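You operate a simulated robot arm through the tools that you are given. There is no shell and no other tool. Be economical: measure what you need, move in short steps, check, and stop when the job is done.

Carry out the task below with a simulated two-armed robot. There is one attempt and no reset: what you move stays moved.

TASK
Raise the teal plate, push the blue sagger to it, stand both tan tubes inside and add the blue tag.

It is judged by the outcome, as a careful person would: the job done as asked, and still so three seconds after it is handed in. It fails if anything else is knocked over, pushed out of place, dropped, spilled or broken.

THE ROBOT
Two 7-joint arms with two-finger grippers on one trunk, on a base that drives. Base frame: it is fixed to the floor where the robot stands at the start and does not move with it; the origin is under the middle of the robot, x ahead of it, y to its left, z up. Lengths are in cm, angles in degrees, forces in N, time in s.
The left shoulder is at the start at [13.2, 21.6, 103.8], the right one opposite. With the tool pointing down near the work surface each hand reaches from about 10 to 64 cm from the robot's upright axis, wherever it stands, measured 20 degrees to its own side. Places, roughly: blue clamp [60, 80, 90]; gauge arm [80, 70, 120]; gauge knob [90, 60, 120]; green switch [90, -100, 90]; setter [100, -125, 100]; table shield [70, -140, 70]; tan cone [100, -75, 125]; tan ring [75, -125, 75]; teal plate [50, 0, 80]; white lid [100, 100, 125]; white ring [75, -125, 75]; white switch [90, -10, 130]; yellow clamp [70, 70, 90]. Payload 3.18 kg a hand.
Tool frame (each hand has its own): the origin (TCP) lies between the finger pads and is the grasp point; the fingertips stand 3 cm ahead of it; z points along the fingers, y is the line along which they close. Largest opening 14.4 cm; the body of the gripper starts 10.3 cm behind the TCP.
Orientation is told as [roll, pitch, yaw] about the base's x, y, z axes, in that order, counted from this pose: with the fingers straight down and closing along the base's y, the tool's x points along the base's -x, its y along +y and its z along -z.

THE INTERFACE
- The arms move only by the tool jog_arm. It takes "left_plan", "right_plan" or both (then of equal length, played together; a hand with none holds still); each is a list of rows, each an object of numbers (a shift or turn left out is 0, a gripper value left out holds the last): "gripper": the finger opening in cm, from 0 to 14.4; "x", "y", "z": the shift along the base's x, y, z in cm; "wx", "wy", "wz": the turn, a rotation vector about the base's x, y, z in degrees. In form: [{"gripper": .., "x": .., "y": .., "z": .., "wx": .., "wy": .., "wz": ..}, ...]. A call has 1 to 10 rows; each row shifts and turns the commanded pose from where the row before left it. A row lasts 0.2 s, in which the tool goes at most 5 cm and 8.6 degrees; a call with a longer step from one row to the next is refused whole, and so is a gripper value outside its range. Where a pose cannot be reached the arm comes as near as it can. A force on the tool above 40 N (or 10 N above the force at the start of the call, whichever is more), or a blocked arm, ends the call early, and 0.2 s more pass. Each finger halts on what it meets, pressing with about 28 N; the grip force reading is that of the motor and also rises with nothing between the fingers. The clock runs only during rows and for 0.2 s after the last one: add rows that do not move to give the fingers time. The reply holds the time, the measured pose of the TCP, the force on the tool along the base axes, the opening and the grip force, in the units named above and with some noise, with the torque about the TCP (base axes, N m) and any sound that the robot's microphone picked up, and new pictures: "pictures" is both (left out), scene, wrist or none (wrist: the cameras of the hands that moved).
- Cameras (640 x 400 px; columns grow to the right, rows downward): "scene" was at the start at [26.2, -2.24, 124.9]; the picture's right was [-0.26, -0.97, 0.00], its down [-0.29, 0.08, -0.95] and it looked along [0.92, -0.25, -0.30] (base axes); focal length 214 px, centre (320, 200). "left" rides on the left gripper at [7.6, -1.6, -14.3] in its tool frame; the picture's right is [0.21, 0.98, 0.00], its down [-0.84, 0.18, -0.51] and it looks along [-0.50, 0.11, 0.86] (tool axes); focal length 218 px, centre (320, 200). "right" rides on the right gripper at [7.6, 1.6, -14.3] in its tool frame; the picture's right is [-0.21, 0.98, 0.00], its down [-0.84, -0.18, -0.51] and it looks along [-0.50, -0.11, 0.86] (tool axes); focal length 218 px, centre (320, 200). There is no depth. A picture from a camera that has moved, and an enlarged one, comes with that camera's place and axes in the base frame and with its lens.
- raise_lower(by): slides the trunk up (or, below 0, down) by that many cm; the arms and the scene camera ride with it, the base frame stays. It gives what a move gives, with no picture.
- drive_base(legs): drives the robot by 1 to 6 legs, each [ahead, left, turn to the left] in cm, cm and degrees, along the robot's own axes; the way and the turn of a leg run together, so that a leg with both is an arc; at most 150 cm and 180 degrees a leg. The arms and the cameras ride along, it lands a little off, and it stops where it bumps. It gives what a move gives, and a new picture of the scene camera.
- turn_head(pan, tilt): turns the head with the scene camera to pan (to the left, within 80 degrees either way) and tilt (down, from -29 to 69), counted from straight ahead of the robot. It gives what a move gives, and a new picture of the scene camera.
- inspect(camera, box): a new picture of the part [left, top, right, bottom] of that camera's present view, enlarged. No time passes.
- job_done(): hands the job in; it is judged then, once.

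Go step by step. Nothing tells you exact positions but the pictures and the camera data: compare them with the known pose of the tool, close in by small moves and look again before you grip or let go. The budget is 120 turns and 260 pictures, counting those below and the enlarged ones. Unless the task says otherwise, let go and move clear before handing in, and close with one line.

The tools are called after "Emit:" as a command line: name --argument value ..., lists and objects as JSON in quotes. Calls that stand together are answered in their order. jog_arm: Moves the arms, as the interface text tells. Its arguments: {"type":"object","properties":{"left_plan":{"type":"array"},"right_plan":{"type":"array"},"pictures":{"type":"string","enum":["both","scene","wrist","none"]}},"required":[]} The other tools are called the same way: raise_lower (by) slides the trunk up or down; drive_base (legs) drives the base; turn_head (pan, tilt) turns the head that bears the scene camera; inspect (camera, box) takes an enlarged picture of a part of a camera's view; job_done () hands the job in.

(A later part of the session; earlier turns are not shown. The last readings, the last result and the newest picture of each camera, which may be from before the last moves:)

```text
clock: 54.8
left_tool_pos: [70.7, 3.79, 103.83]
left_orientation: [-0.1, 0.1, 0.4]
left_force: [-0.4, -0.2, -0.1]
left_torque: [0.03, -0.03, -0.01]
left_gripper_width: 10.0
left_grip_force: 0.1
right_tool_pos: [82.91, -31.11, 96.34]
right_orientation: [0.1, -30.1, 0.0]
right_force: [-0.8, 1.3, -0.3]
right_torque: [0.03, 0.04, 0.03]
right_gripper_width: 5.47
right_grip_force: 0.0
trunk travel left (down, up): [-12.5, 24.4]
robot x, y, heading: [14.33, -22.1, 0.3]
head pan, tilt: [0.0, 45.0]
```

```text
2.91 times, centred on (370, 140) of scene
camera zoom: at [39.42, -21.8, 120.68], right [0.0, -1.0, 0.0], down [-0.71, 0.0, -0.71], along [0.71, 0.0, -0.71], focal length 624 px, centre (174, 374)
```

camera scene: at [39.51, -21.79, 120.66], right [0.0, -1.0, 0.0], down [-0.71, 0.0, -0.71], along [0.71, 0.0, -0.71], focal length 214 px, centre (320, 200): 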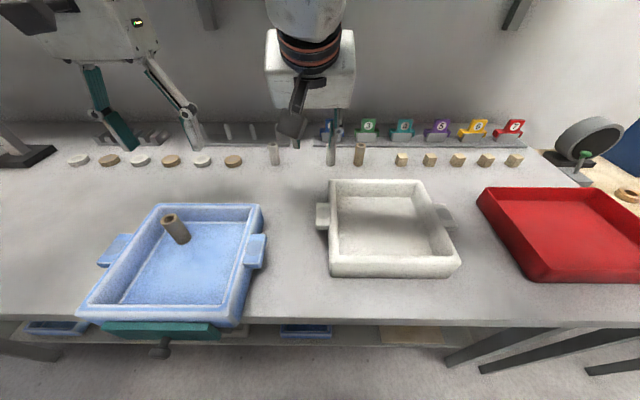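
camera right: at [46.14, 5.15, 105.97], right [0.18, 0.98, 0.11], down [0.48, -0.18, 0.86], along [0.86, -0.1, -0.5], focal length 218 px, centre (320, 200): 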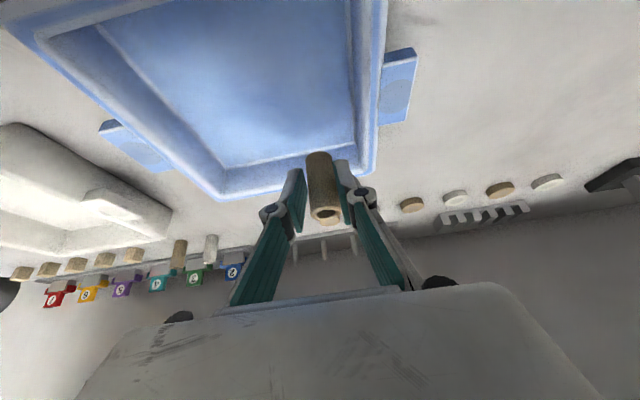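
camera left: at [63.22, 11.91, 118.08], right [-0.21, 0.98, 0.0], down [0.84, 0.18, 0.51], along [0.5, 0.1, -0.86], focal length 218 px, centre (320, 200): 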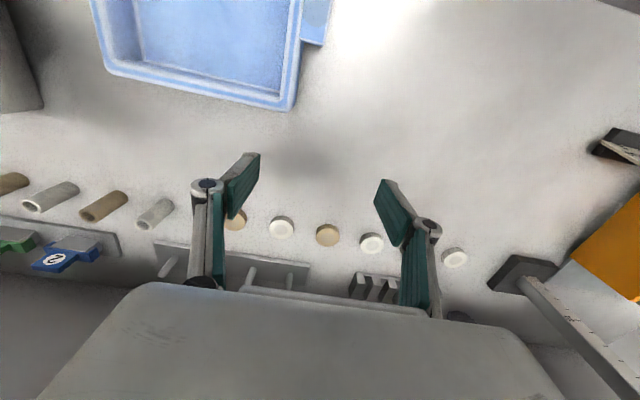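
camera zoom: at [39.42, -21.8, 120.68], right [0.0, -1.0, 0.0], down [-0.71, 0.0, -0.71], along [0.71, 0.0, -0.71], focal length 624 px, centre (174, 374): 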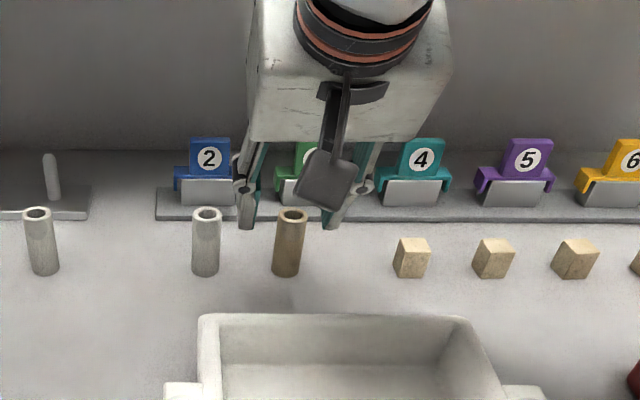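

The tube is at about [86.0, −31.75]. I correct y, descend and close in steps.

Emit:
jog_arm --right_plan '[{"y": -0.6, "x": 0.5}, {"x": 1.4, "z": -2.5}, {"x": 1.3, "z": -2.5}, {}]' --pictures "none"

Emit:
inspect --camera "right" --box '[180, 110, 460, 290]'

```text
clock: 55.8
left_tool_pos: [70.67, 3.84, 103.84]
left_orientation: [-0.2, 0.0, 0.3]
left_force: [-0.1, 0.3, 0.1]
left_torque: [0.01, 0.01, -0.03]
left_gripper_width: 10.01
left_grip_force: 0.1
right_tool_pos: [86.22, -31.62, 91.38]
right_orientation: [0.1, -30.0, 0.2]
right_force: [0.1, 0.3, 0.1]
right_torque: [0.02, 0.03, 0.02]
right_gripper_width: 5.53
right_grip_force: 0.1
trunk travel left (down, up): [-12.5, 24.4]
robot x, y, heading: [14.08, -22.24, 0.2]
head pan, tilt: [0.0, 45.0]
```

```text
2.22 times, centred on (320, 200) of right
camera zoom: at [72.4, -30.01, 99.96], right [0.18, 0.98, 0.11], down [0.48, -0.18, 0.86], along [0.86, -0.1, -0.5], focal length 485 px, centre (320, 200)
```

zoom: 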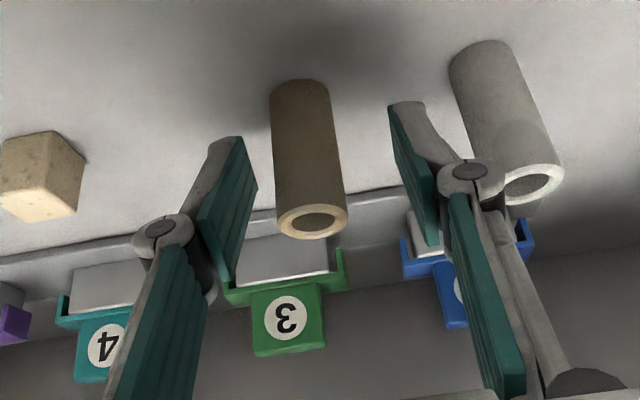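

Well placed between the pads. Closing.

Emit:
jog_arm --right_plan '[{"y": -0.3, "x": -0.3}, {"gripper": 3.5}, {"gripper": 2}, {"gripper": 1}, {}, {}]' --pictures "none"

Emit:
inspect --camera "right" --box '[180, 110, 460, 290]'

```text
clock: 57.2
left_tool_pos: [70.69, 3.79, 103.71]
left_orientation: [-0.1, 0.1, 0.3]
left_force: [-0.2, 0.5, 0.0]
left_torque: [0.01, 0.0, -0.06]
left_gripper_width: 10.0
left_grip_force: 0.0
right_tool_pos: [85.86, -32.0, 91.28]
right_orientation: [0.1, -30.0, 0.1]
right_force: [-0.3, -0.2, 0.7]
right_torque: [0.06, 0.0, -0.02]
right_gripper_width: 2.88
right_grip_force: 27.7
trunk travel left (down, up): [-12.5, 24.4]
robot x, y, heading: [14.13, -22.31, 0.0]
head pan, tilt: [0.0, 45.0]
```

```text
2.22 times, centred on (320, 200) of right
camera zoom: at [72.09, -30.33, 99.84], right [0.18, 0.98, 0.11], down [0.48, -0.18, 0.86], along [0.86, -0.1, -0.5], focal length 485 px, centre (320, 200)
```

zoom: 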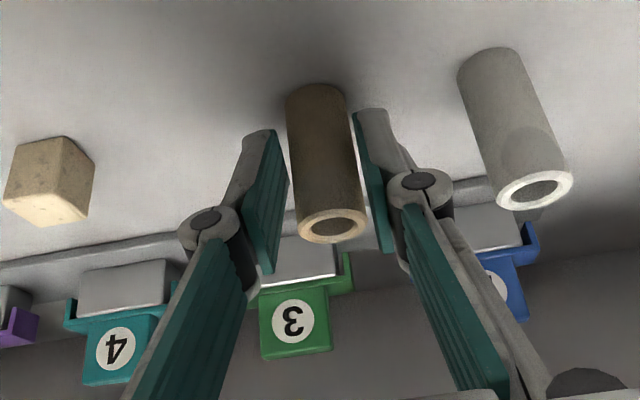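

Gripped (2.9 cm, 28 N). Lift, draw back, and drive to the sagger.

Emit:
jog_arm --right_plan '[{"z": 2}, {"z": 3}, {"z": 1.5, "x": -2}, {"x": -3.5, "z": 1.5}, {"x": -2.5, "z": 1.5}, {}]' --pictures "wrist"

Emit:
drive_base --legs '[[-20, 0, 0], [0, 26, 0]]'

Emit:
inspect --camera "scene" --box '[240, 110, 420, 250]'

```text
clock: 58.6
left_tool_pos: [70.76, 3.76, 103.71]
left_orientation: [-0.2, 0.2, 0.3]
left_force: [-0.2, 0.2, -1.3]
left_torque: [0.02, -0.03, 0.02]
left_gripper_width: 9.97
left_grip_force: 0.1
right_tool_pos: [77.77, -32.09, 100.62]
right_orientation: [0.2, -29.9, 0.1]
right_force: [0.3, -0.1, -0.6]
right_torque: [-0.04, 0.05, 0.02]
right_gripper_width: 2.88
right_grip_force: 27.8
trunk travel left (down, up): [-12.5, 24.4]
robot x, y, heading: [14.29, -21.91, 0.1]
head pan, tilt: [0.0, 45.0]
camera right: at [64.03, -30.4, 109.17], right [0.18, 0.98, 0.11], down [0.48, -0.18, 0.86], along [0.86, -0.1, -0.5], focal length 218 px, centre (320, 200)
```

right: 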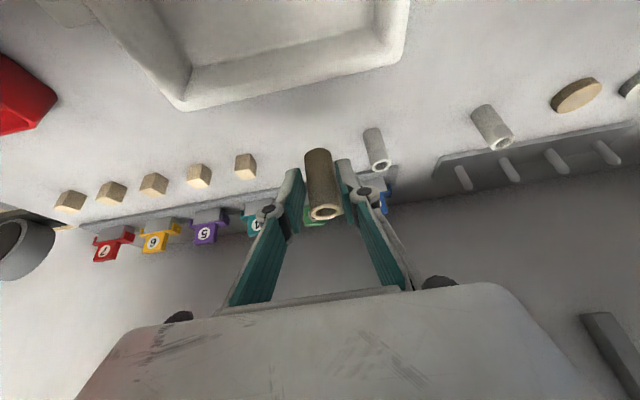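

```text
clock: 62.6
left_tool_pos: [50.77, 29.16, 103.73]
left_orientation: [-0.1, 0.1, -0.1]
left_force: [-0.8, 0.8, 0.1]
left_torque: [-0.02, 0.01, 0.01]
left_gripper_width: 10.01
left_grip_force: 0.0
right_tool_pos: [57.63, -6.6, 100.67]
right_orientation: [0.1, -29.8, -0.1]
right_force: [0.8, -0.1, -0.8]
right_torque: [0.01, 0.06, -0.03]
right_gripper_width: 2.86
right_grip_force: 28.0
trunk travel left (down, up): [-12.5, 24.4]
robot x, y, heading: [-6.04, 3.6, -0.1]
head pan, tilt: [0.0, 45.0]
camera scene: at [19.34, 3.84, 120.65], right [0.0, -1.0, 0.0], down [-0.71, 0.0, -0.71], along [0.71, 0.0, -0.71], focal length 214 px, centre (320, 200)
```

scene: 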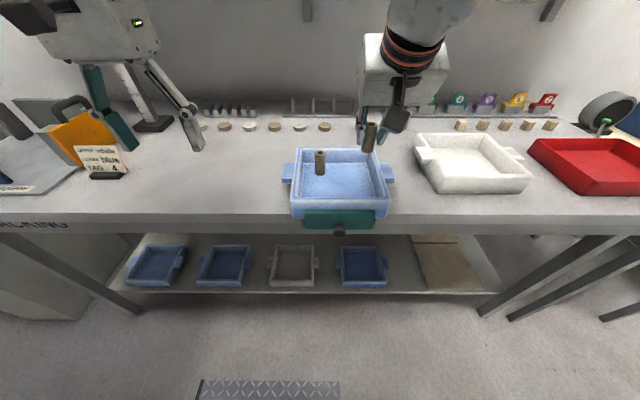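

```text
2.86 times, centred on (330, 180) of scene
camera zoom: at [19.34, 3.84, 120.65], right [0.0, -1.0, 0.0], down [-0.71, 0.0, -0.71], along [0.71, 0.0, -0.71], focal length 613 px, centre (291, 257)
```

zoom: 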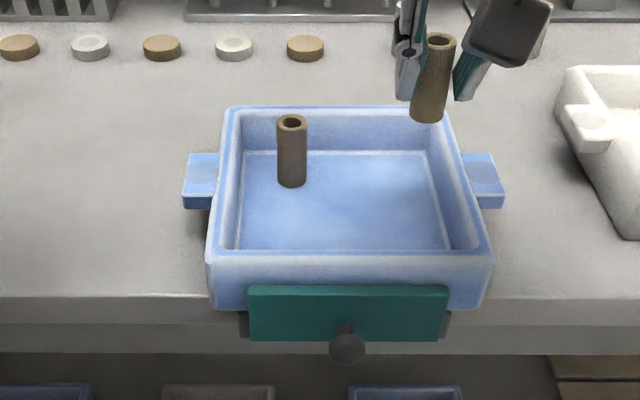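

Now I place the second tube at about [60, −4.2], lowering gently.

Emit:
jog_arm --right_plan '[{"y": 2.4, "x": 2.2}, {"z": -2.5}, {"z": -2.5}, {"z": -2}, {"z": -0.7}, {}]' --pictures "none"

Emit:
inspect --camera "scene" --box '[240, 110, 420, 250]'

```text
clock: 64.0
left_tool_pos: [50.83, 29.22, 103.65]
left_orientation: [0.0, 0.1, -0.1]
left_force: [0.0, -0.3, -0.8]
left_torque: [0.02, 0.0, 0.03]
left_gripper_width: 9.99
left_grip_force: 0.0
right_tool_pos: [59.81, -4.38, 92.91]
right_orientation: [0.2, -29.9, -0.2]
right_force: [-1.0, -0.2, -0.4]
right_torque: [-0.02, 0.0, -0.01]
right_gripper_width: 2.88
right_grip_force: 28.4
trunk travel left (down, up): [-12.5, 24.4]
robot x, y, heading: [-5.89, 3.75, -0.2]
head pan, tilt: [0.0, 45.0]
```

```text
2.86 times, centred on (330, 180) of scene
camera zoom: at [19.33, 3.82, 120.65], right [0.0, -1.0, 0.0], down [-0.71, 0.0, -0.71], along [0.71, 0.0, -0.71], focal length 613 px, centre (291, 257)
```

zoom: 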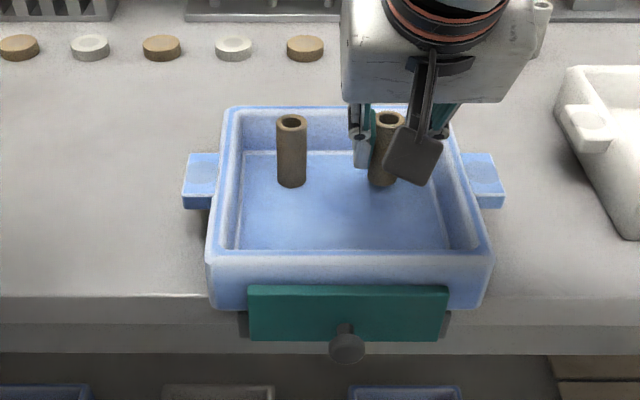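

Emit:
jog_arm --right_plan '[{"z": -0.3}, {"z": -0.3}, {}]' --pictures "none"

```text
clock: 64.8
left_tool_pos: [50.64, 29.09, 103.75]
left_orientation: [-0.1, 0.2, -0.1]
left_force: [0.0, 0.1, -0.7]
left_torque: [0.0, 0.01, 0.02]
left_gripper_width: 9.97
left_grip_force: 0.1
right_tool_pos: [59.88, -4.32, 92.21]
right_orientation: [0.1, -29.9, -0.2]
right_force: [0.4, -0.3, -0.3]
right_torque: [0.03, -0.01, 0.0]
right_gripper_width: 2.86
right_grip_force: 27.7
trunk travel left (down, up): [-12.5, 24.4]
robot x, y, heading: [-6.12, 3.44, -0.1]
head pan, tilt: [0.0, 45.0]
```

No contact yet; a little further.

Emit:
jog_arm --right_plan '[{"z": -0.2}, {"z": -0.2}, {}]' --pictures "none"

```text
clock: 65.6
left_tool_pos: [50.69, 29.14, 103.88]
left_orientation: [-0.1, 0.1, -0.1]
left_force: [-1.7, 0.7, -0.5]
left_torque: [0.02, 0.01, 0.01]
left_gripper_width: 9.98
left_grip_force: 0.0
right_tool_pos: [59.74, -4.19, 92.21]
right_orientation: [0.3, -30.3, -0.2]
right_force: [-0.4, -3.1, 12.1]
right_torque: [-0.01, -0.14, -0.04]
right_gripper_width: 2.84
right_grip_force: 28.3
trunk travel left (down, up): [-12.5, 24.4]
robot x, y, heading: [-6.17, 3.73, -0.1]
head pan, tilt: [0.0, 45.0]
```

Contact (12 N). Ease off, open gently and check that it stands.

Emit:
jog_arm --right_plan '[{"z": 0.25}, {"gripper": 3.4}, {"gripper": 4.4}, {}, {}]' --pictures "none"

Emit:
inspect --camera "right" --box '[200, 100, 440, 250]'

```text
clock: 66.8
left_tool_pos: [50.76, 29.12, 103.77]
left_orientation: [-0.1, 0.0, -0.2]
left_force: [-0.6, 0.8, 0.2]
left_torque: [0.01, 0.01, -0.01]
left_gripper_width: 9.98
left_grip_force: 0.1
right_tool_pos: [59.76, -4.19, 92.27]
right_orientation: [0.1, -29.9, -0.3]
right_force: [-0.1, 0.2, -0.1]
right_torque: [-0.01, 0.0, -0.01]
right_gripper_width: 4.42
right_grip_force: 0.1
trunk travel left (down, up): [-12.5, 24.4]
robot x, y, heading: [-6.01, 3.93, 0.0]
head pan, tilt: [0.0, 45.0]
```

```text
2.67 times, centred on (320, 175) of right
camera zoom: at [46.01, -2.5, 100.81], right [0.18, 0.98, 0.11], down [0.48, -0.18, 0.86], along [0.86, -0.11, -0.5], focal length 582 px, centre (320, 267)
```

zoom: 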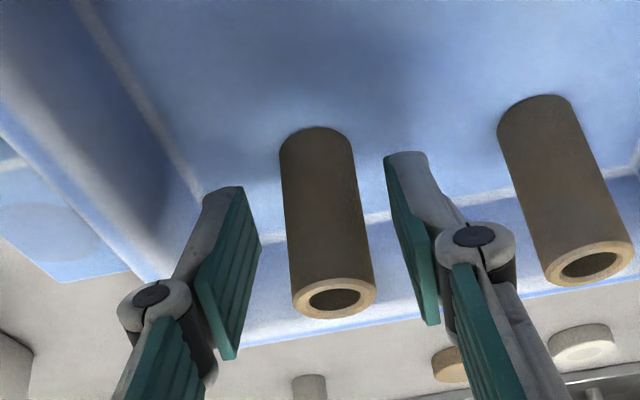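

Both tubes stand free in the sagger. I withdraw and drive to the tag row to study the blue tag.

Emit:
jog_arm --right_plan '[{"x": -1.2, "z": 2}, {"x": -1.2, "z": 2}, {"x": -1.2, "z": 2}, {"x": -1, "z": 3}, {"gripper": 8}]' --pictures "none"

Emit:
drive_base --legs '[[0, -22, 0], [21, 0, 0]]'

Emit:
inspect --camera "right" --box '[160, 100, 440, 280]'

Emit:
inspect --camera "scene" --box '[240, 90, 440, 200]'

```text
clock: 68.0
left_tool_pos: [50.89, 29.17, 103.69]
left_orientation: [-0.1, 0.1, -0.1]
left_force: [0.9, -0.1, 0.2]
left_torque: [0.04, 0.01, -0.02]
left_gripper_width: 10.0
left_grip_force: 0.0
right_tool_pos: [55.27, -4.09, 101.25]
right_orientation: [0.1, -29.7, -0.1]
right_force: [1.0, 0.2, 0.7]
right_torque: [0.01, 0.0, 0.0]
right_gripper_width: 8.02
right_grip_force: 0.0
trunk travel left (down, up): [-12.5, 24.4]
robot x, y, heading: [-6.12, 3.83, -0.4]
head pan, tilt: [0.0, 45.0]
```

```text
clock: 71.8
left_tool_pos: [71.86, 6.96, 103.77]
left_orientation: [-0.2, 0.0, -0.2]
left_force: [-0.1, 0.6, -0.3]
left_torque: [0.01, 0.01, -0.01]
left_gripper_width: 10.0
left_grip_force: 0.2
right_tool_pos: [76.17, -26.38, 101.38]
right_orientation: [0.1, -30.0, -0.3]
right_force: [0.3, -1.4, -0.6]
right_torque: [-0.01, -0.02, 0.03]
right_gripper_width: 8.01
right_grip_force: 0.0
trunk travel left (down, up): [-12.5, 24.4]
robot x, y, heading: [15.27, -18.51, -0.3]
head pan, tilt: [0.0, 45.0]
camera scene: at [40.32, -18.36, 120.66], right [-0.01, -1.0, 0.0], down [-0.71, 0.0, -0.71], along [0.71, 0.0, -0.71], focal length 214 px, centre (320, 200)
```

scene: 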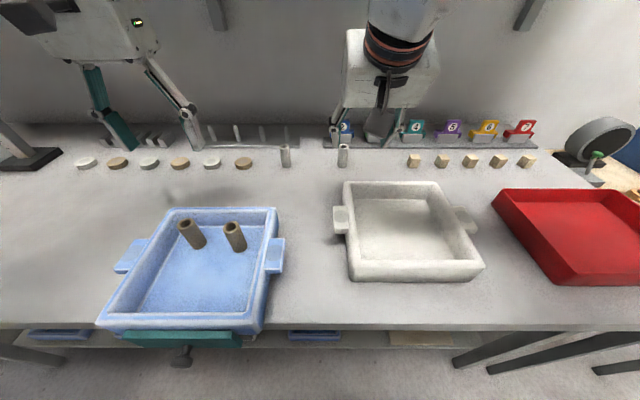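

```text
2.22 times, centred on (300, 190) of right
camera zoom: at [62.41, -24.71, 109.91], right [0.19, 0.98, 0.11], down [0.48, -0.18, 0.86], along [0.86, -0.11, -0.5], focal length 485 px, centre (364, 222)
```

zoom: 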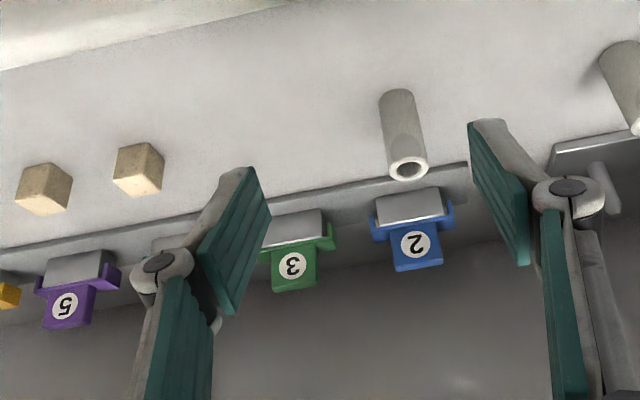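

```text
3.20 times, centred on (340, 145) of scene
camera zoom: at [40.32, -18.36, 120.66], right [-0.01, -1.0, 0.0], down [-0.71, 0.0, -0.71], along [0.71, 0.0, -0.71], focal length 686 px, centre (256, 376)
```

zoom: 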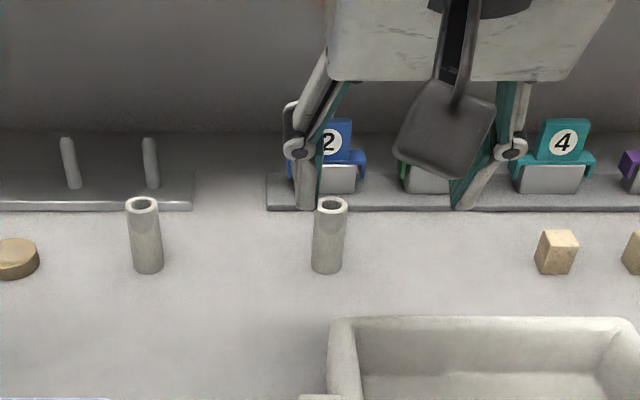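

Both tubes remain upright. The tag has an upright label on a wider saddle bar, near [97, −25, 93], behind the grey tube. I'll tilt the right hand to 45° and move closer for a good look.

Emit:
jog_arm --right_plan '[{"wy": -5, "x": 2, "y": 0.5}, {"wy": -5, "x": 2, "y": 0.5}, {"wy": -5, "x": 2, "y": 0.4}, {"x": 2}, {"x": 2}, {}]' --pictures "wrist"

Emit:
inspect --camera "right" --box '[200, 120, 440, 270]'

Emit:
inspect --camera "left" --box '[0, 160, 160, 290]'

```text
clock: 73.2
left_tool_pos: [71.82, 7.02, 103.81]
left_orientation: [-0.1, -0.1, -0.3]
left_force: [0.2, 0.9, -0.1]
left_torque: [-0.01, 0.01, -0.02]
left_gripper_width: 10.02
left_grip_force: 0.1
right_tool_pos: [86.23, -25.04, 101.51]
right_orientation: [0.2, -45.0, -0.4]
right_force: [0.3, 0.1, 1.0]
right_torque: [-0.02, 0.0, -0.02]
right_gripper_width: 7.96
right_grip_force: 0.1
trunk travel left (down, up): [-12.5, 24.4]
robot x, y, heading: [14.81, -18.62, -0.2]
head pan, tilt: [0.0, 45.0]
camera right: at [70.68, -23.31, 106.16], right [0.15, 0.98, 0.15], down [0.24, -0.18, 0.95], along [0.96, -0.11, -0.26], focal length 218 px, centre (320, 200)
```

right: 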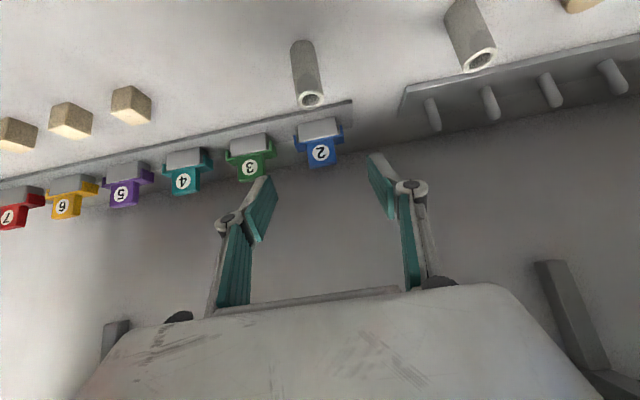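

```text
2.67 times, centred on (320, 195) of right
camera zoom: at [70.68, -23.31, 106.16], right [0.15, 0.98, 0.15], down [0.24, -0.18, 0.95], along [0.96, -0.11, -0.26], focal length 582 px, centre (320, 213)
```

zoom: 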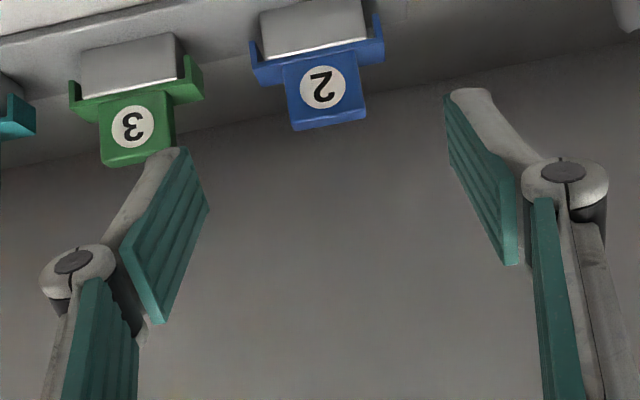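

```text
3.08 times, centred on (80, 225) of left
camera zoom: at [64.21, 5.25, 118.11], right [-0.21, 0.98, 0.0], down [0.84, 0.18, 0.51], along [0.5, 0.1, -0.86], focal length 672 px, centre (1058, 123)
```

zoom: 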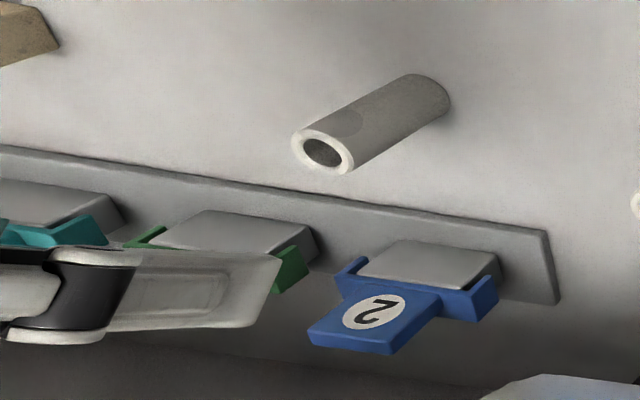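

The label top is at about [99.1, −25.3, 93.9], bar at z ≈ 90. That is far; I'll test the arm's reach in small steps above the goal.

Emit:
jog_arm --right_plan '[{"x": 2.5, "y": -0.3, "gripper": 5.8}, {"x": 2.5}, {"x": 2.5}, {}]' --pictures "wrist"

```text
clock: 74.2
left_tool_pos: [71.66, 6.8, 103.82]
left_orientation: [-0.2, 0.0, -0.2]
left_force: [0.0, 0.4, 0.2]
left_torque: [0.01, -0.01, -0.01]
left_gripper_width: 9.99
left_grip_force: 0.1
right_tool_pos: [93.6, -25.44, 101.54]
right_orientation: [0.2, -45.0, -0.3]
right_force: [-0.4, -0.2, 0.8]
right_torque: [-0.02, 0.02, -0.02]
right_gripper_width: 5.78
right_grip_force: 0.1
trunk travel left (down, up): [-12.5, 24.4]
robot x, y, heading: [14.9, -18.49, -0.0]
head pan, tilt: [0.0, 45.0]
camera right: at [78.04, -23.79, 106.22], right [0.15, 0.98, 0.15], down [0.24, -0.18, 0.95], along [0.96, -0.11, -0.26], focal length 218 px, centre (320, 200)
```

right: 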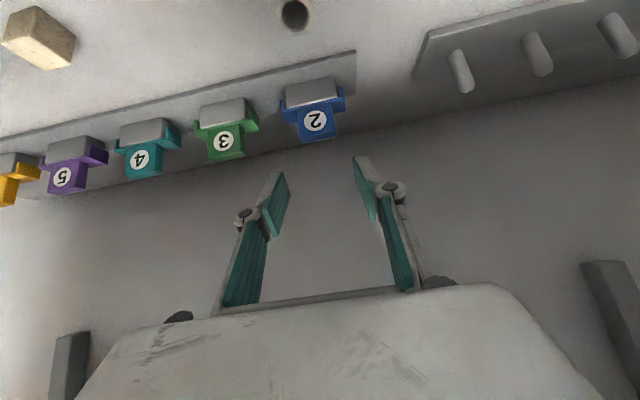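

Reach is fine. I come down nearer the label.

Emit:
jog_arm --right_plan '[{"x": 1.2, "z": -2}, {"x": 1.2, "z": -2}, {}]' --pictures "wrist"

Emit:
inspect --camera "right" --box '[200, 50, 440, 230]'

Emit:
inspect --camera "left" --box '[0, 160, 160, 290]'

```text
clock: 75.0
left_tool_pos: [71.72, 6.9, 103.83]
left_orientation: [-0.1, 0.0, -0.2]
left_force: [0.8, 0.7, 0.4]
left_torque: [0.01, 0.01, 0.02]
left_gripper_width: 10.0
left_grip_force: 0.1
right_tool_pos: [95.98, -25.55, 97.63]
right_orientation: [0.2, -45.0, -0.4]
right_force: [-1.1, -0.4, 0.7]
right_torque: [0.0, -0.01, 0.0]
right_gripper_width: 5.81
right_grip_force: 0.1
trunk travel left (down, up): [-12.5, 24.4]
robot x, y, heading: [14.96, -18.4, -0.2]
head pan, tilt: [0.0, 45.0]
camera right: at [80.41, -23.75, 102.25], right [0.15, 0.98, 0.15], down [0.24, -0.18, 0.95], along [0.96, -0.11, -0.26], focal length 218 px, centre (320, 200)
```

right: 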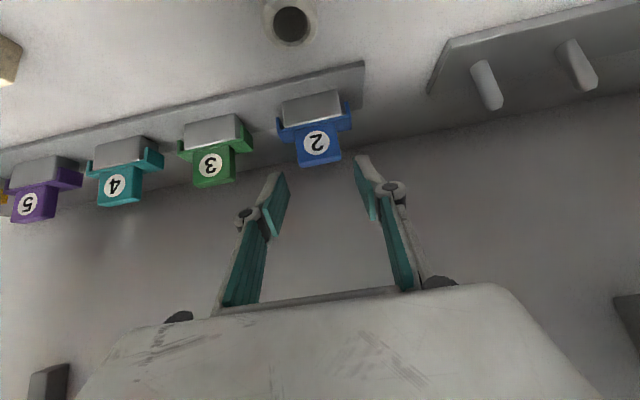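

```text
2.22 times, centred on (320, 140) of right
camera zoom: at [80.41, -23.75, 102.25], right [0.15, 0.98, 0.15], down [0.24, -0.18, 0.95], along [0.96, -0.11, -0.26], focal length 485 px, centre (320, 333)
```

zoom: 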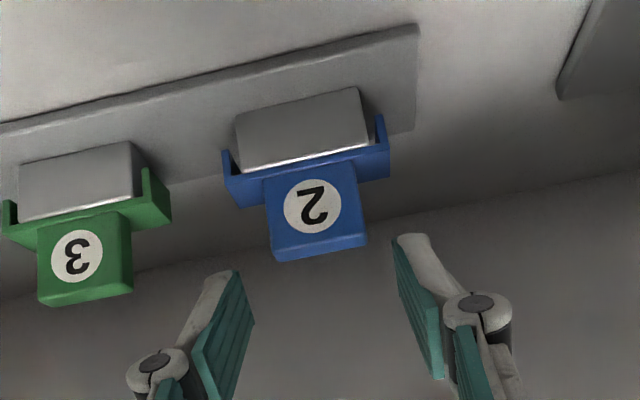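

```text
3.08 times, centred on (80, 225) of left
camera zoom: at [64.19, 5.25, 118.13], right [-0.21, 0.98, 0.0], down [0.84, 0.18, 0.51], along [0.5, 0.1, -0.86], focal length 672 px, centre (1058, 123)
```

zoom: 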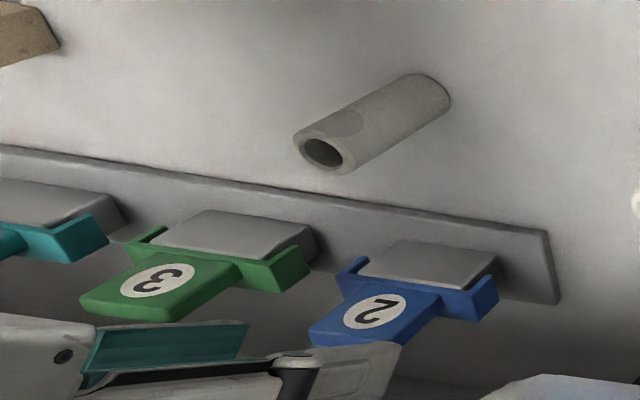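

Label is ~4 cm wide, centred at y ≈ −25.4, matching the hand. I descend around the label and look before closing.

Emit:
jog_arm --right_plan '[{"x": 1, "z": -1.8, "y": 0.1}, {"x": 1, "z": -1.7}, {}]' --pictures "none"

Emit:
inspect --camera "right" --box '[200, 50, 440, 230]'

Emit:
inspect --camera "left" --box '[0, 160, 160, 290]'

```text
clock: 75.8
left_tool_pos: [71.83, 6.9, 103.8]
left_orientation: [-0.1, -0.1, -0.3]
left_force: [-0.7, 0.1, 0.0]
left_torque: [-0.01, -0.01, -0.01]
left_gripper_width: 9.97
left_grip_force: 0.1
right_tool_pos: [97.91, -25.24, 93.91]
right_orientation: [0.2, -44.9, -0.4]
right_force: [-0.6, -0.1, -1.2]
right_torque: [0.01, -0.02, -0.01]
right_gripper_width: 5.8
right_grip_force: 0.0
trunk travel left (down, up): [-12.5, 24.4]
robot x, y, heading: [15.26, -18.51, -0.3]
head pan, tilt: [0.0, 45.0]
```

```text
2.22 times, centred on (320, 140) of right
camera zoom: at [82.52, -23.56, 98.62], right [0.15, 0.98, 0.15], down [0.24, -0.18, 0.95], along [0.96, -0.11, -0.26], focal length 485 px, centre (320, 333)
```

zoom: 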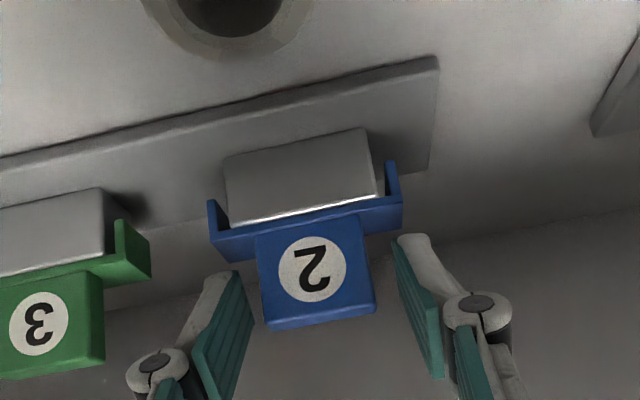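

```text
3.08 times, centred on (80, 225) of left
camera zoom: at [64.2, 5.25, 118.12], right [-0.21, 0.98, 0.0], down [0.84, 0.18, 0.51], along [0.5, 0.1, -0.86], focal length 672 px, centre (1058, 123)
```

zoom: 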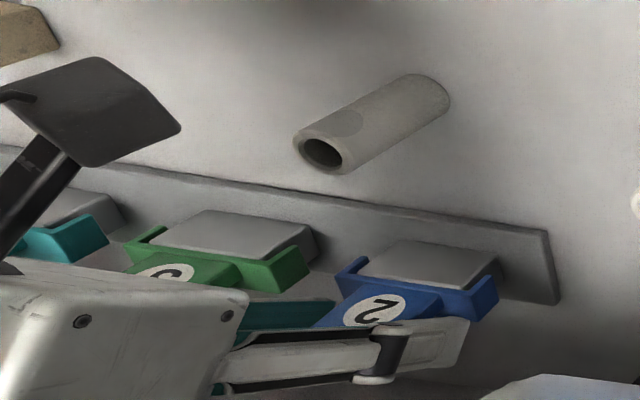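

The label sits centred between the fingertips. Closing.

Emit:
jog_arm --right_plan '[{"gripper": 4.5, "x": 0.3, "z": -0.2}, {"gripper": 3.5}, {"gripper": 2.5}, {}, {}]' --pictures "none"

Emit:
inspect --camera "right" --box '[200, 50, 440, 230]'

```text
clock: 77.0
left_tool_pos: [71.66, 7.0, 103.86]
left_orientation: [-0.2, 0.1, -0.3]
left_force: [-0.9, 0.7, -0.5]
left_torque: [0.02, 0.01, -0.04]
left_gripper_width: 10.0
left_grip_force: 0.1
right_tool_pos: [98.31, -25.2, 93.7]
right_orientation: [0.2, -44.9, -0.4]
right_force: [1.0, 0.8, 0.3]
right_torque: [0.01, -0.01, 0.01]
right_gripper_width: 3.89
right_grip_force: 27.6
trunk travel left (down, up): [-12.5, 24.4]
robot x, y, heading: [14.81, -18.36, -0.2]
head pan, tilt: [0.0, 45.0]
```

```text
2.22 times, centred on (320, 140) of right
camera zoom: at [82.86, -23.5, 98.35], right [0.15, 0.98, 0.15], down [0.24, -0.18, 0.95], along [0.96, -0.11, -0.26], focal length 485 px, centre (320, 333)
```

zoom: 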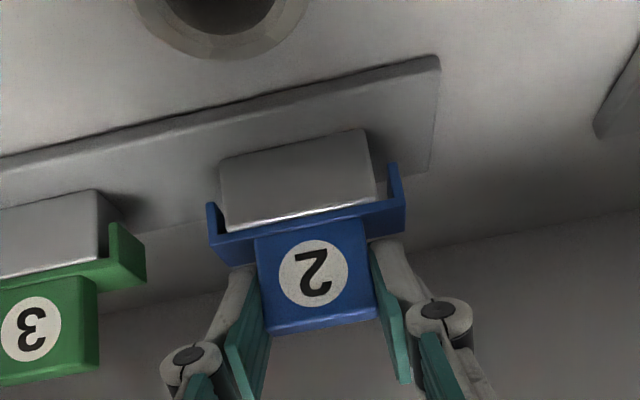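

The label is gripped (3.9 cm, 28 N). Lift gently straight up and see whether it parts from the grey block.

Emit:
jog_arm --right_plan '[{"z": 0.6}, {"z": 0.8}, {"z": 1}, {"z": 1}, {}]' --pictures "none"

Emit:
inspect --camera "right" --box '[200, 50, 440, 230]'

Emit:
inspect --camera "left" --box '[0, 160, 160, 290]'

```text
clock: 78.2
left_tool_pos: [71.94, 6.98, 103.87]
left_orientation: [-0.1, 0.2, -0.2]
left_force: [0.3, -0.4, 1.0]
left_torque: [0.0, 0.02, 0.01]
left_gripper_width: 9.97
left_grip_force: 0.1
right_tool_pos: [98.39, -25.36, 97.16]
right_orientation: [0.3, -44.9, -0.4]
right_force: [0.2, 0.3, 0.5]
right_torque: [-0.02, -0.01, -0.01]
right_gripper_width: 3.88
right_grip_force: 28.1
trunk travel left (down, up): [-12.5, 24.4]
robot x, y, heading: [14.99, -18.22, -0.1]
head pan, tilt: [0.0, 45.0]
```

```text
2.22 times, centred on (320, 140) of right
camera zoom: at [82.89, -23.56, 101.83], right [0.15, 0.98, 0.15], down [0.24, -0.18, 0.95], along [0.96, -0.11, -0.26], focal length 485 px, centre (320, 333)
```

zoom: 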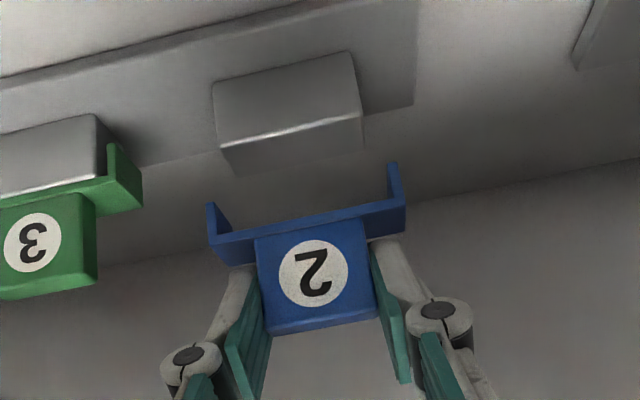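

```text
3.08 times, centred on (80, 225) of left
camera zoom: at [64.26, 5.26, 118.05], right [-0.21, 0.98, 0.0], down [0.84, 0.18, 0.51], along [0.5, 0.1, -0.86], focal length 672 px, centre (1058, 123)
```

zoom: 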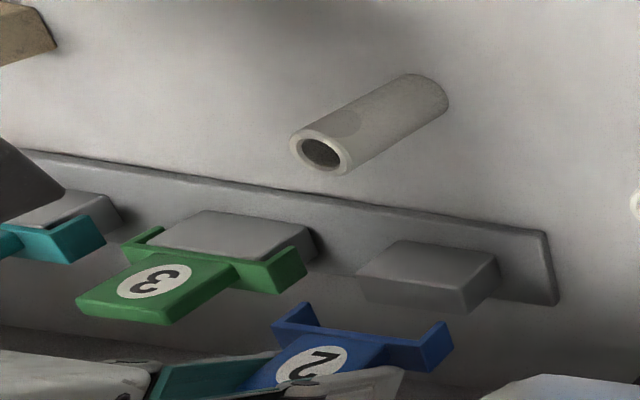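

The tag came free: an upright label with an inverted-U saddle below. I lift higher, draw back over the grey tube, and drive back toward the sagger.

Emit:
jog_arm --right_plan '[{"z": 2.5}, {"z": 2.3}, {"x": -3.5}, {"x": -4}, {"x": -4}, {"x": -4}, {"x": -3}, {}]' --pictures "wrist"

Emit:
drive_base --legs '[[-21, 0, 0], [0, 12, 0]]'

Emit:
inspect --camera "scene" --box '[240, 120, 440, 250]'

Emit:
inspect --camera "right" --box '[200, 0, 600, 250]'

```text
clock: 80.0
left_tool_pos: [71.85, 7.01, 103.71]
left_orientation: [0.0, 0.1, -0.2]
left_force: [-0.6, -1.1, -0.4]
left_torque: [-0.04, 0.04, -0.02]
left_gripper_width: 9.98
left_grip_force: 0.1
right_tool_pos: [79.89, -25.25, 101.52]
right_orientation: [0.2, -44.9, -0.4]
right_force: [0.3, -0.1, -0.4]
right_torque: [0.01, 0.03, -0.01]
right_gripper_width: 3.92
right_grip_force: 28.0
trunk travel left (down, up): [-12.5, 24.4]
robot x, y, heading: [14.78, -18.75, -0.4]
head pan, tilt: [0.0, 45.0]
camera right: at [64.3, -23.43, 106.3], right [0.15, 0.98, 0.15], down [0.24, -0.18, 0.95], along [0.96, -0.11, -0.26], focal length 218 px, centre (320, 200)
```

right: 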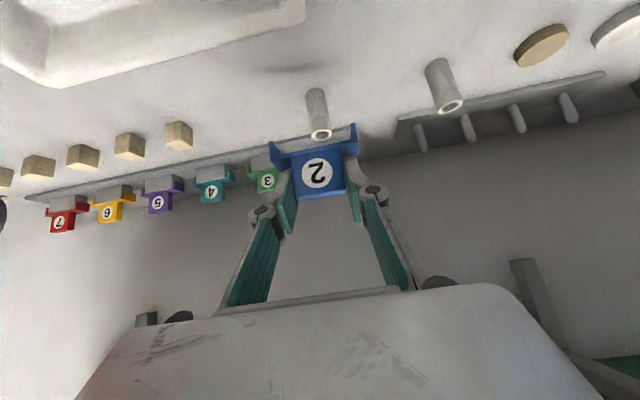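

```text
clock: 83.0
left_tool_pos: [51.07, 18.83, 103.74]
left_orientation: [-0.1, 0.0, -0.4]
left_force: [0.1, -0.3, 0.2]
left_torque: [0.0, 0.01, -0.01]
left_gripper_width: 9.97
left_grip_force: 0.1
right_tool_pos: [58.82, -13.34, 101.61]
right_orientation: [0.3, -44.9, -0.6]
right_force: [-0.1, 0.8, 0.5]
right_torque: [0.0, -0.02, 0.0]
right_gripper_width: 3.9
right_grip_force: 27.8
trunk travel left (down, up): [-12.5, 24.4]
robot x, y, heading: [-5.55, -6.5, -0.7]
head pan, tilt: [0.0, 45.0]
camera scene: at [19.44, -6.34, 120.65], right [-0.01, -1.0, 0.0], down [-0.71, 0.01, -0.71], along [0.71, -0.01, -0.71], focal length 214 px, centre (320, 200)
```

scene: 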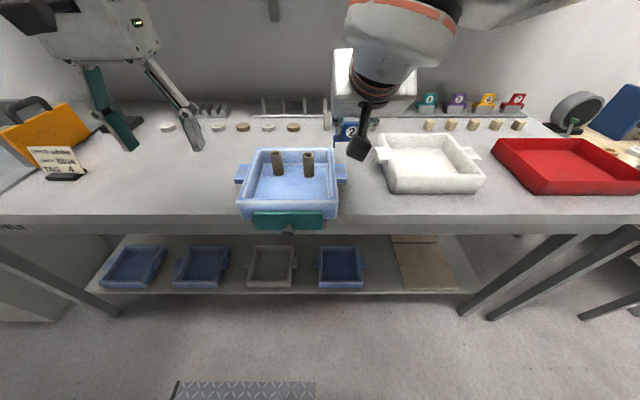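

```text
3.08 times, centred on (340, 185) of scene
camera zoom: at [19.44, -6.34, 120.65], right [-0.01, -1.0, 0.0], down [-0.71, 0.01, -0.71], along [0.71, -0.01, -0.71], focal length 660 px, centre (258, 246)
```

zoom: 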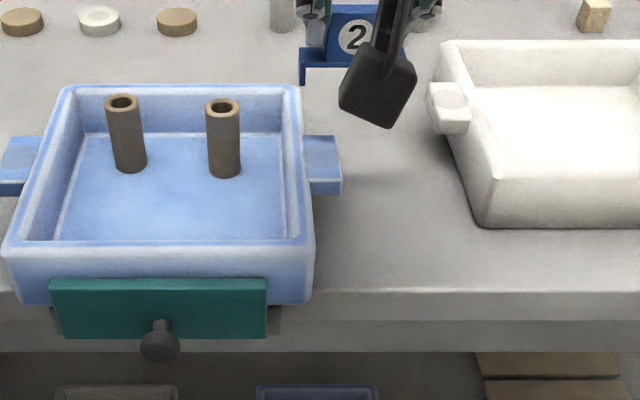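

```text
1.60 times, centred on (400, 125) of right
camera zoom: at [43.43, -11.51, 106.34], right [0.16, 0.98, 0.15], down [0.24, -0.18, 0.95], along [0.96, -0.11, -0.26], focal length 349 px, centre (192, 320)
```

zoom: 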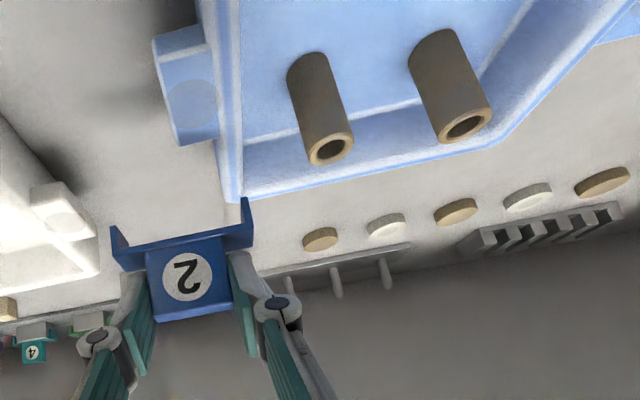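

The saddle's inner width (~6 cm) matches the sagger's side lug (~5.5 cm long), like the block it sat on, so the tag belongs on a lug. I'll drive slightly ahead and yaw the hand 90° so the tag faces outward over the right lug.

Emit:
drive_base --legs '[[6, 0, 0.6]]'

Emit:
jog_arm --right_plan '[{"wz": 8.2, "y": -1, "z": 0.3}, {"wz": 8.2, "y": -1, "z": 0.3}, {"wz": 8.2, "y": -1}, {"wz": 8.2, "y": -1}, {"wz": 8.2}, {"wz": 8.2}, {}]' --pictures "both"

```text
clock: 84.0
left_tool_pos: [56.74, 19.36, 103.93]
left_orientation: [-0.2, 0.1, 0.1]
left_force: [0.2, 0.3, -0.3]
left_torque: [0.02, 0.03, 0.03]
left_gripper_width: 9.99
left_grip_force: 0.0
right_tool_pos: [65.05, -12.65, 101.64]
right_orientation: [0.2, -44.8, 0.0]
right_force: [-0.6, -1.8, -0.2]
right_torque: [-0.02, 0.01, -0.03]
right_gripper_width: 3.86
right_grip_force: 28.7
trunk travel left (down, up): [-12.5, 24.4]
robot x, y, heading: [-0.09, -6.24, 0.3]
head pan, tilt: [0.0, 45.0]
camera scene: at [25.37, -6.13, 120.65], right [0.0, -1.0, 0.0], down [-0.71, 0.0, -0.71], along [0.71, 0.0, -0.71], focal length 214 px, centre (320, 200)
```

scene: 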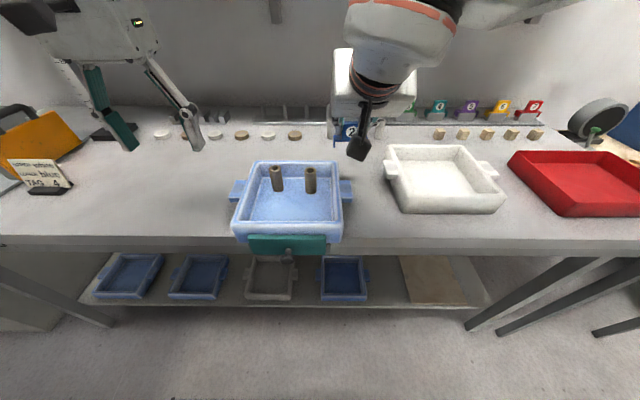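

```text
clock: 85.5
left_tool_pos: [56.6, 19.31, 103.87]
left_orientation: [0.0, 0.1, 0.2]
left_force: [0.9, 0.7, -1.0]
left_torque: [0.01, 0.02, 0.01]
left_gripper_width: 9.99
left_grip_force: 0.0
right_tool_pos: [64.87, -16.68, 102.1]
right_orientation: [0.2, -45.0, 46.6]
right_force: [0.4, -0.7, -0.3]
right_torque: [-0.01, -0.03, -0.01]
right_gripper_width: 3.89
right_grip_force: 27.3
trunk travel left (down, up): [-12.5, 24.4]
robot x, y, heading: [0.02, -5.92, -0.0]
head pan, tilt: [0.0, 45.0]
camera scene: at [25.31, -6.14, 120.66], right [0.0, -1.0, 0.0], down [-0.71, 0.0, -0.71], along [0.71, 0.0, -0.71], focal length 214 px, centre (320, 200)
camera right: at [53.0, -26.78, 106.94], right [-0.61, 0.78, 0.15], down [0.3, 0.05, 0.95], along [0.74, 0.63, -0.26], focal length 218 px, centre (320, 200)
```

scene: 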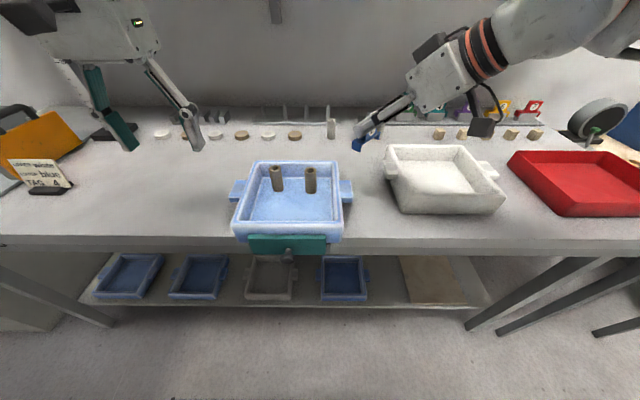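
right: 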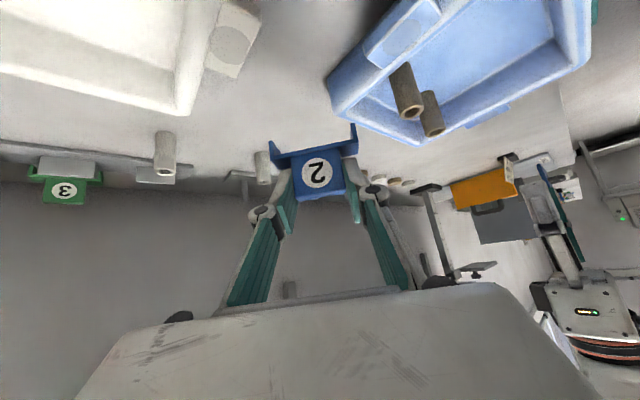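

The rotation goes well. Finish to 90°, shifting toward the lug's x.

Emit:
jog_arm --right_plan '[{"wz": 7.2, "x": -0.8}, {"wz": 7.2, "x": -0.8}, {"wz": 7.2, "x": -0.8}, {"wz": 7.2, "x": -0.8}, {"wz": 7.2, "x": -0.8}, {"wz": 7.2, "x": -0.8}, {}]' --pictures "both"

Emit:
inspect --camera "right" --box '[200, 40, 440, 230]'

Emit:
inspect --camera "scene" --box '[220, 90, 440, 250]'

```text
clock: 87.2
left_tool_pos: [56.67, 19.46, 103.75]
left_orientation: [-0.1, 0.1, 0.2]
left_force: [-0.2, -0.2, 0.1]
left_torque: [-0.02, 0.01, -0.02]
left_gripper_width: 10.0
left_grip_force: 0.1
right_tool_pos: [64.86, -16.68, 102.23]
right_orientation: [0.1, -44.8, 46.5]
right_force: [-0.5, 0.3, 0.2]
right_torque: [0.02, 0.01, 0.01]
right_gripper_width: 3.89
right_grip_force: 28.2
right hand out of reach, approached as far as the arm can: row 1, 2, 3, 4, 5, 6
trunk travel left (down, up): [-12.5, 24.4]
robot x, y, heading: [-0.02, -6.31, -0.0]
head pan, tilt: [0.0, 45.0]
camera scene: at [25.33, -6.13, 120.65], right [0.0, -1.0, 0.0], down [-0.71, 0.0, -0.71], along [0.71, 0.0, -0.71], focal length 214 px, centre (320, 200)
camera right: at [53.01, -26.76, 106.91], right [-0.61, 0.78, 0.15], down [0.3, 0.05, 0.95], along [0.74, 0.63, -0.26], focal length 218 px, centre (320, 200)
```

scene: 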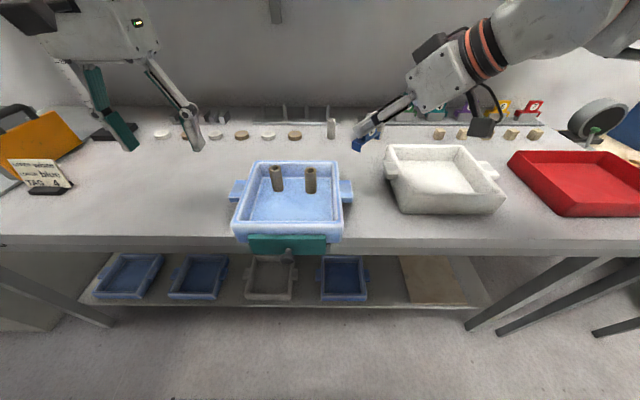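
right: 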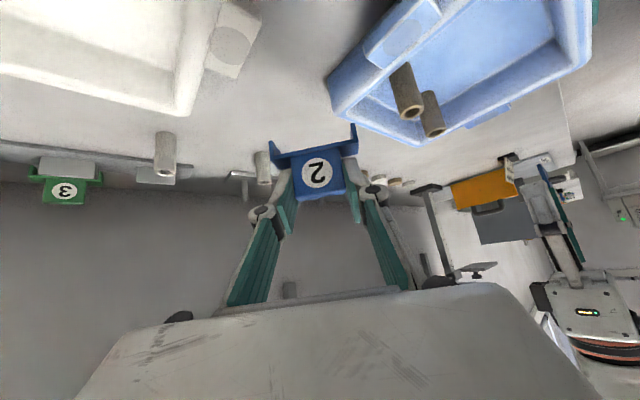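

```text
2.11 times, centred on (320, 135) of right
camera zoom: at [53.01, -26.76, 106.91], right [-0.61, 0.78, 0.15], down [0.3, 0.05, 0.95], along [0.74, 0.63, -0.26], focal length 460 px, centre (320, 337)
```

zoom: 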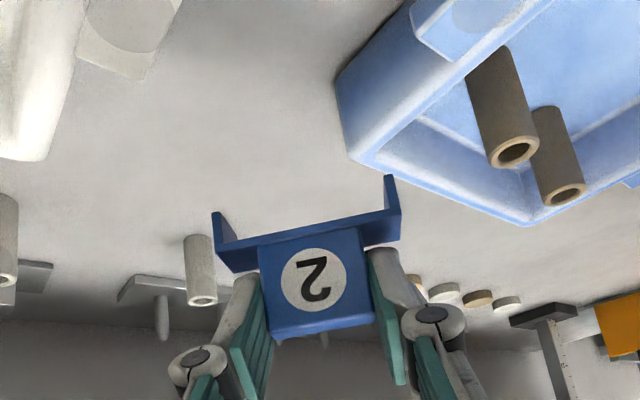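

```text
2.50 times, centred on (330, 170) of scene
camera zoom: at [25.33, -6.13, 120.65], right [0.0, -1.0, 0.0], down [-0.71, 0.0, -0.71], along [0.71, 0.0, -0.71], focal length 536 px, centre (295, 275)
```

zoom: 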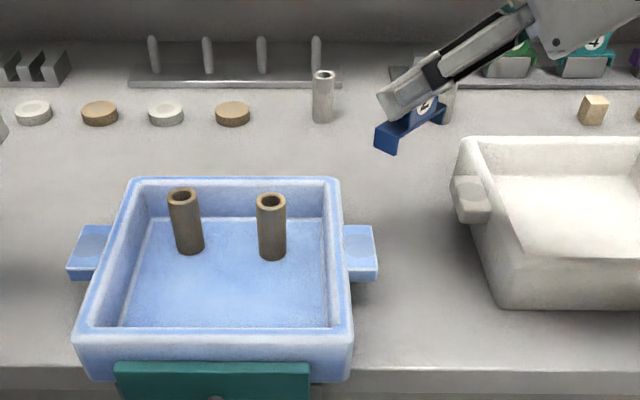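

The arm's wrist can't yaw further here, so I'll turn the robot instead: shift right and turn left ~43.5° so the hand ends square to the right lug.

Emit:
drive_base --legs '[[3, -46, 0]]'

Emit:
drive_base --legs '[[0, 0, 43.5]]'

```text
clock: 91.7
left_tool_pos: [59.76, -26.23, 103.69]
left_orientation: [-0.1, 0.1, -0.1]
left_force: [0.2, -0.2, -0.1]
left_torque: [0.03, -0.01, -0.02]
left_gripper_width: 9.98
left_grip_force: 0.1
right_tool_pos: [67.95, -62.38, 102.19]
right_orientation: [0.3, -44.9, 46.4]
right_force: [0.3, -0.1, -0.6]
right_torque: [0.0, -0.02, -0.01]
right_gripper_width: 3.86
right_grip_force: 27.6
trunk travel left (down, up): [-12.5, 24.4]
robot x, y, heading: [3.07, -51.53, -0.1]
head pan, tilt: [0.0, 45.0]
camera scene: at [28.36, -51.67, 120.65], right [0.0, -1.0, 0.0], down [-0.71, 0.0, -0.71], along [0.71, 0.0, -0.71], focal length 214 px, centre (320, 200)
```

scene: 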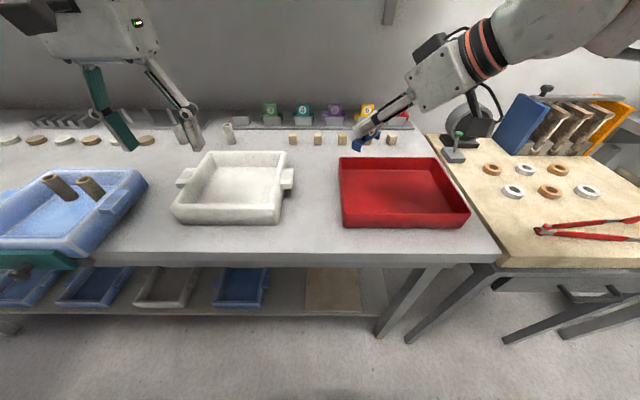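

```text
clock: 94.1
left_tool_pos: [26.17, 5.97, 103.76]
left_orientation: [-0.1, 0.1, 43.9]
left_force: [0.7, -0.3, 0.2]
left_torque: [0.0, 0.01, 0.0]
left_gripper_width: 10.0
left_grip_force: 0.1
right_tool_pos: [57.1, -14.42, 102.16]
right_orientation: [0.2, -44.9, 90.1]
right_force: [0.2, 0.3, 0.4]
right_torque: [-0.02, -0.02, -0.04]
right_gripper_width: 3.86
right_grip_force: 27.7
trunk travel left (down, up): [-12.5, 24.4]
robot x, y, heading: [3.52, -51.91, 44.1]
head pan, tilt: [0.0, 45.0]
camera scene: at [21.34, -34.17, 120.65], right [0.69, -0.72, 0.0], down [-0.51, -0.49, -0.71], along [0.51, 0.49, -0.71], focal length 214 px, centre (320, 200)
```

scene: 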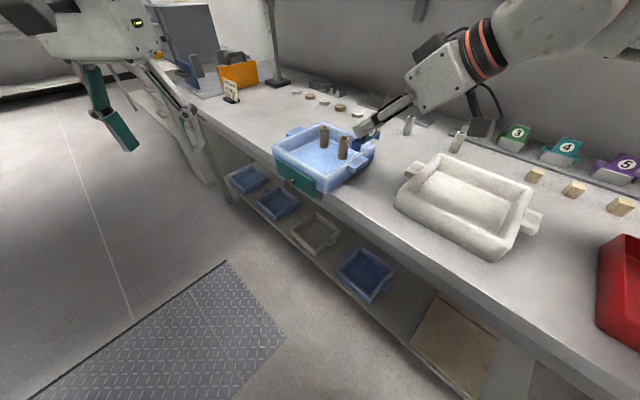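

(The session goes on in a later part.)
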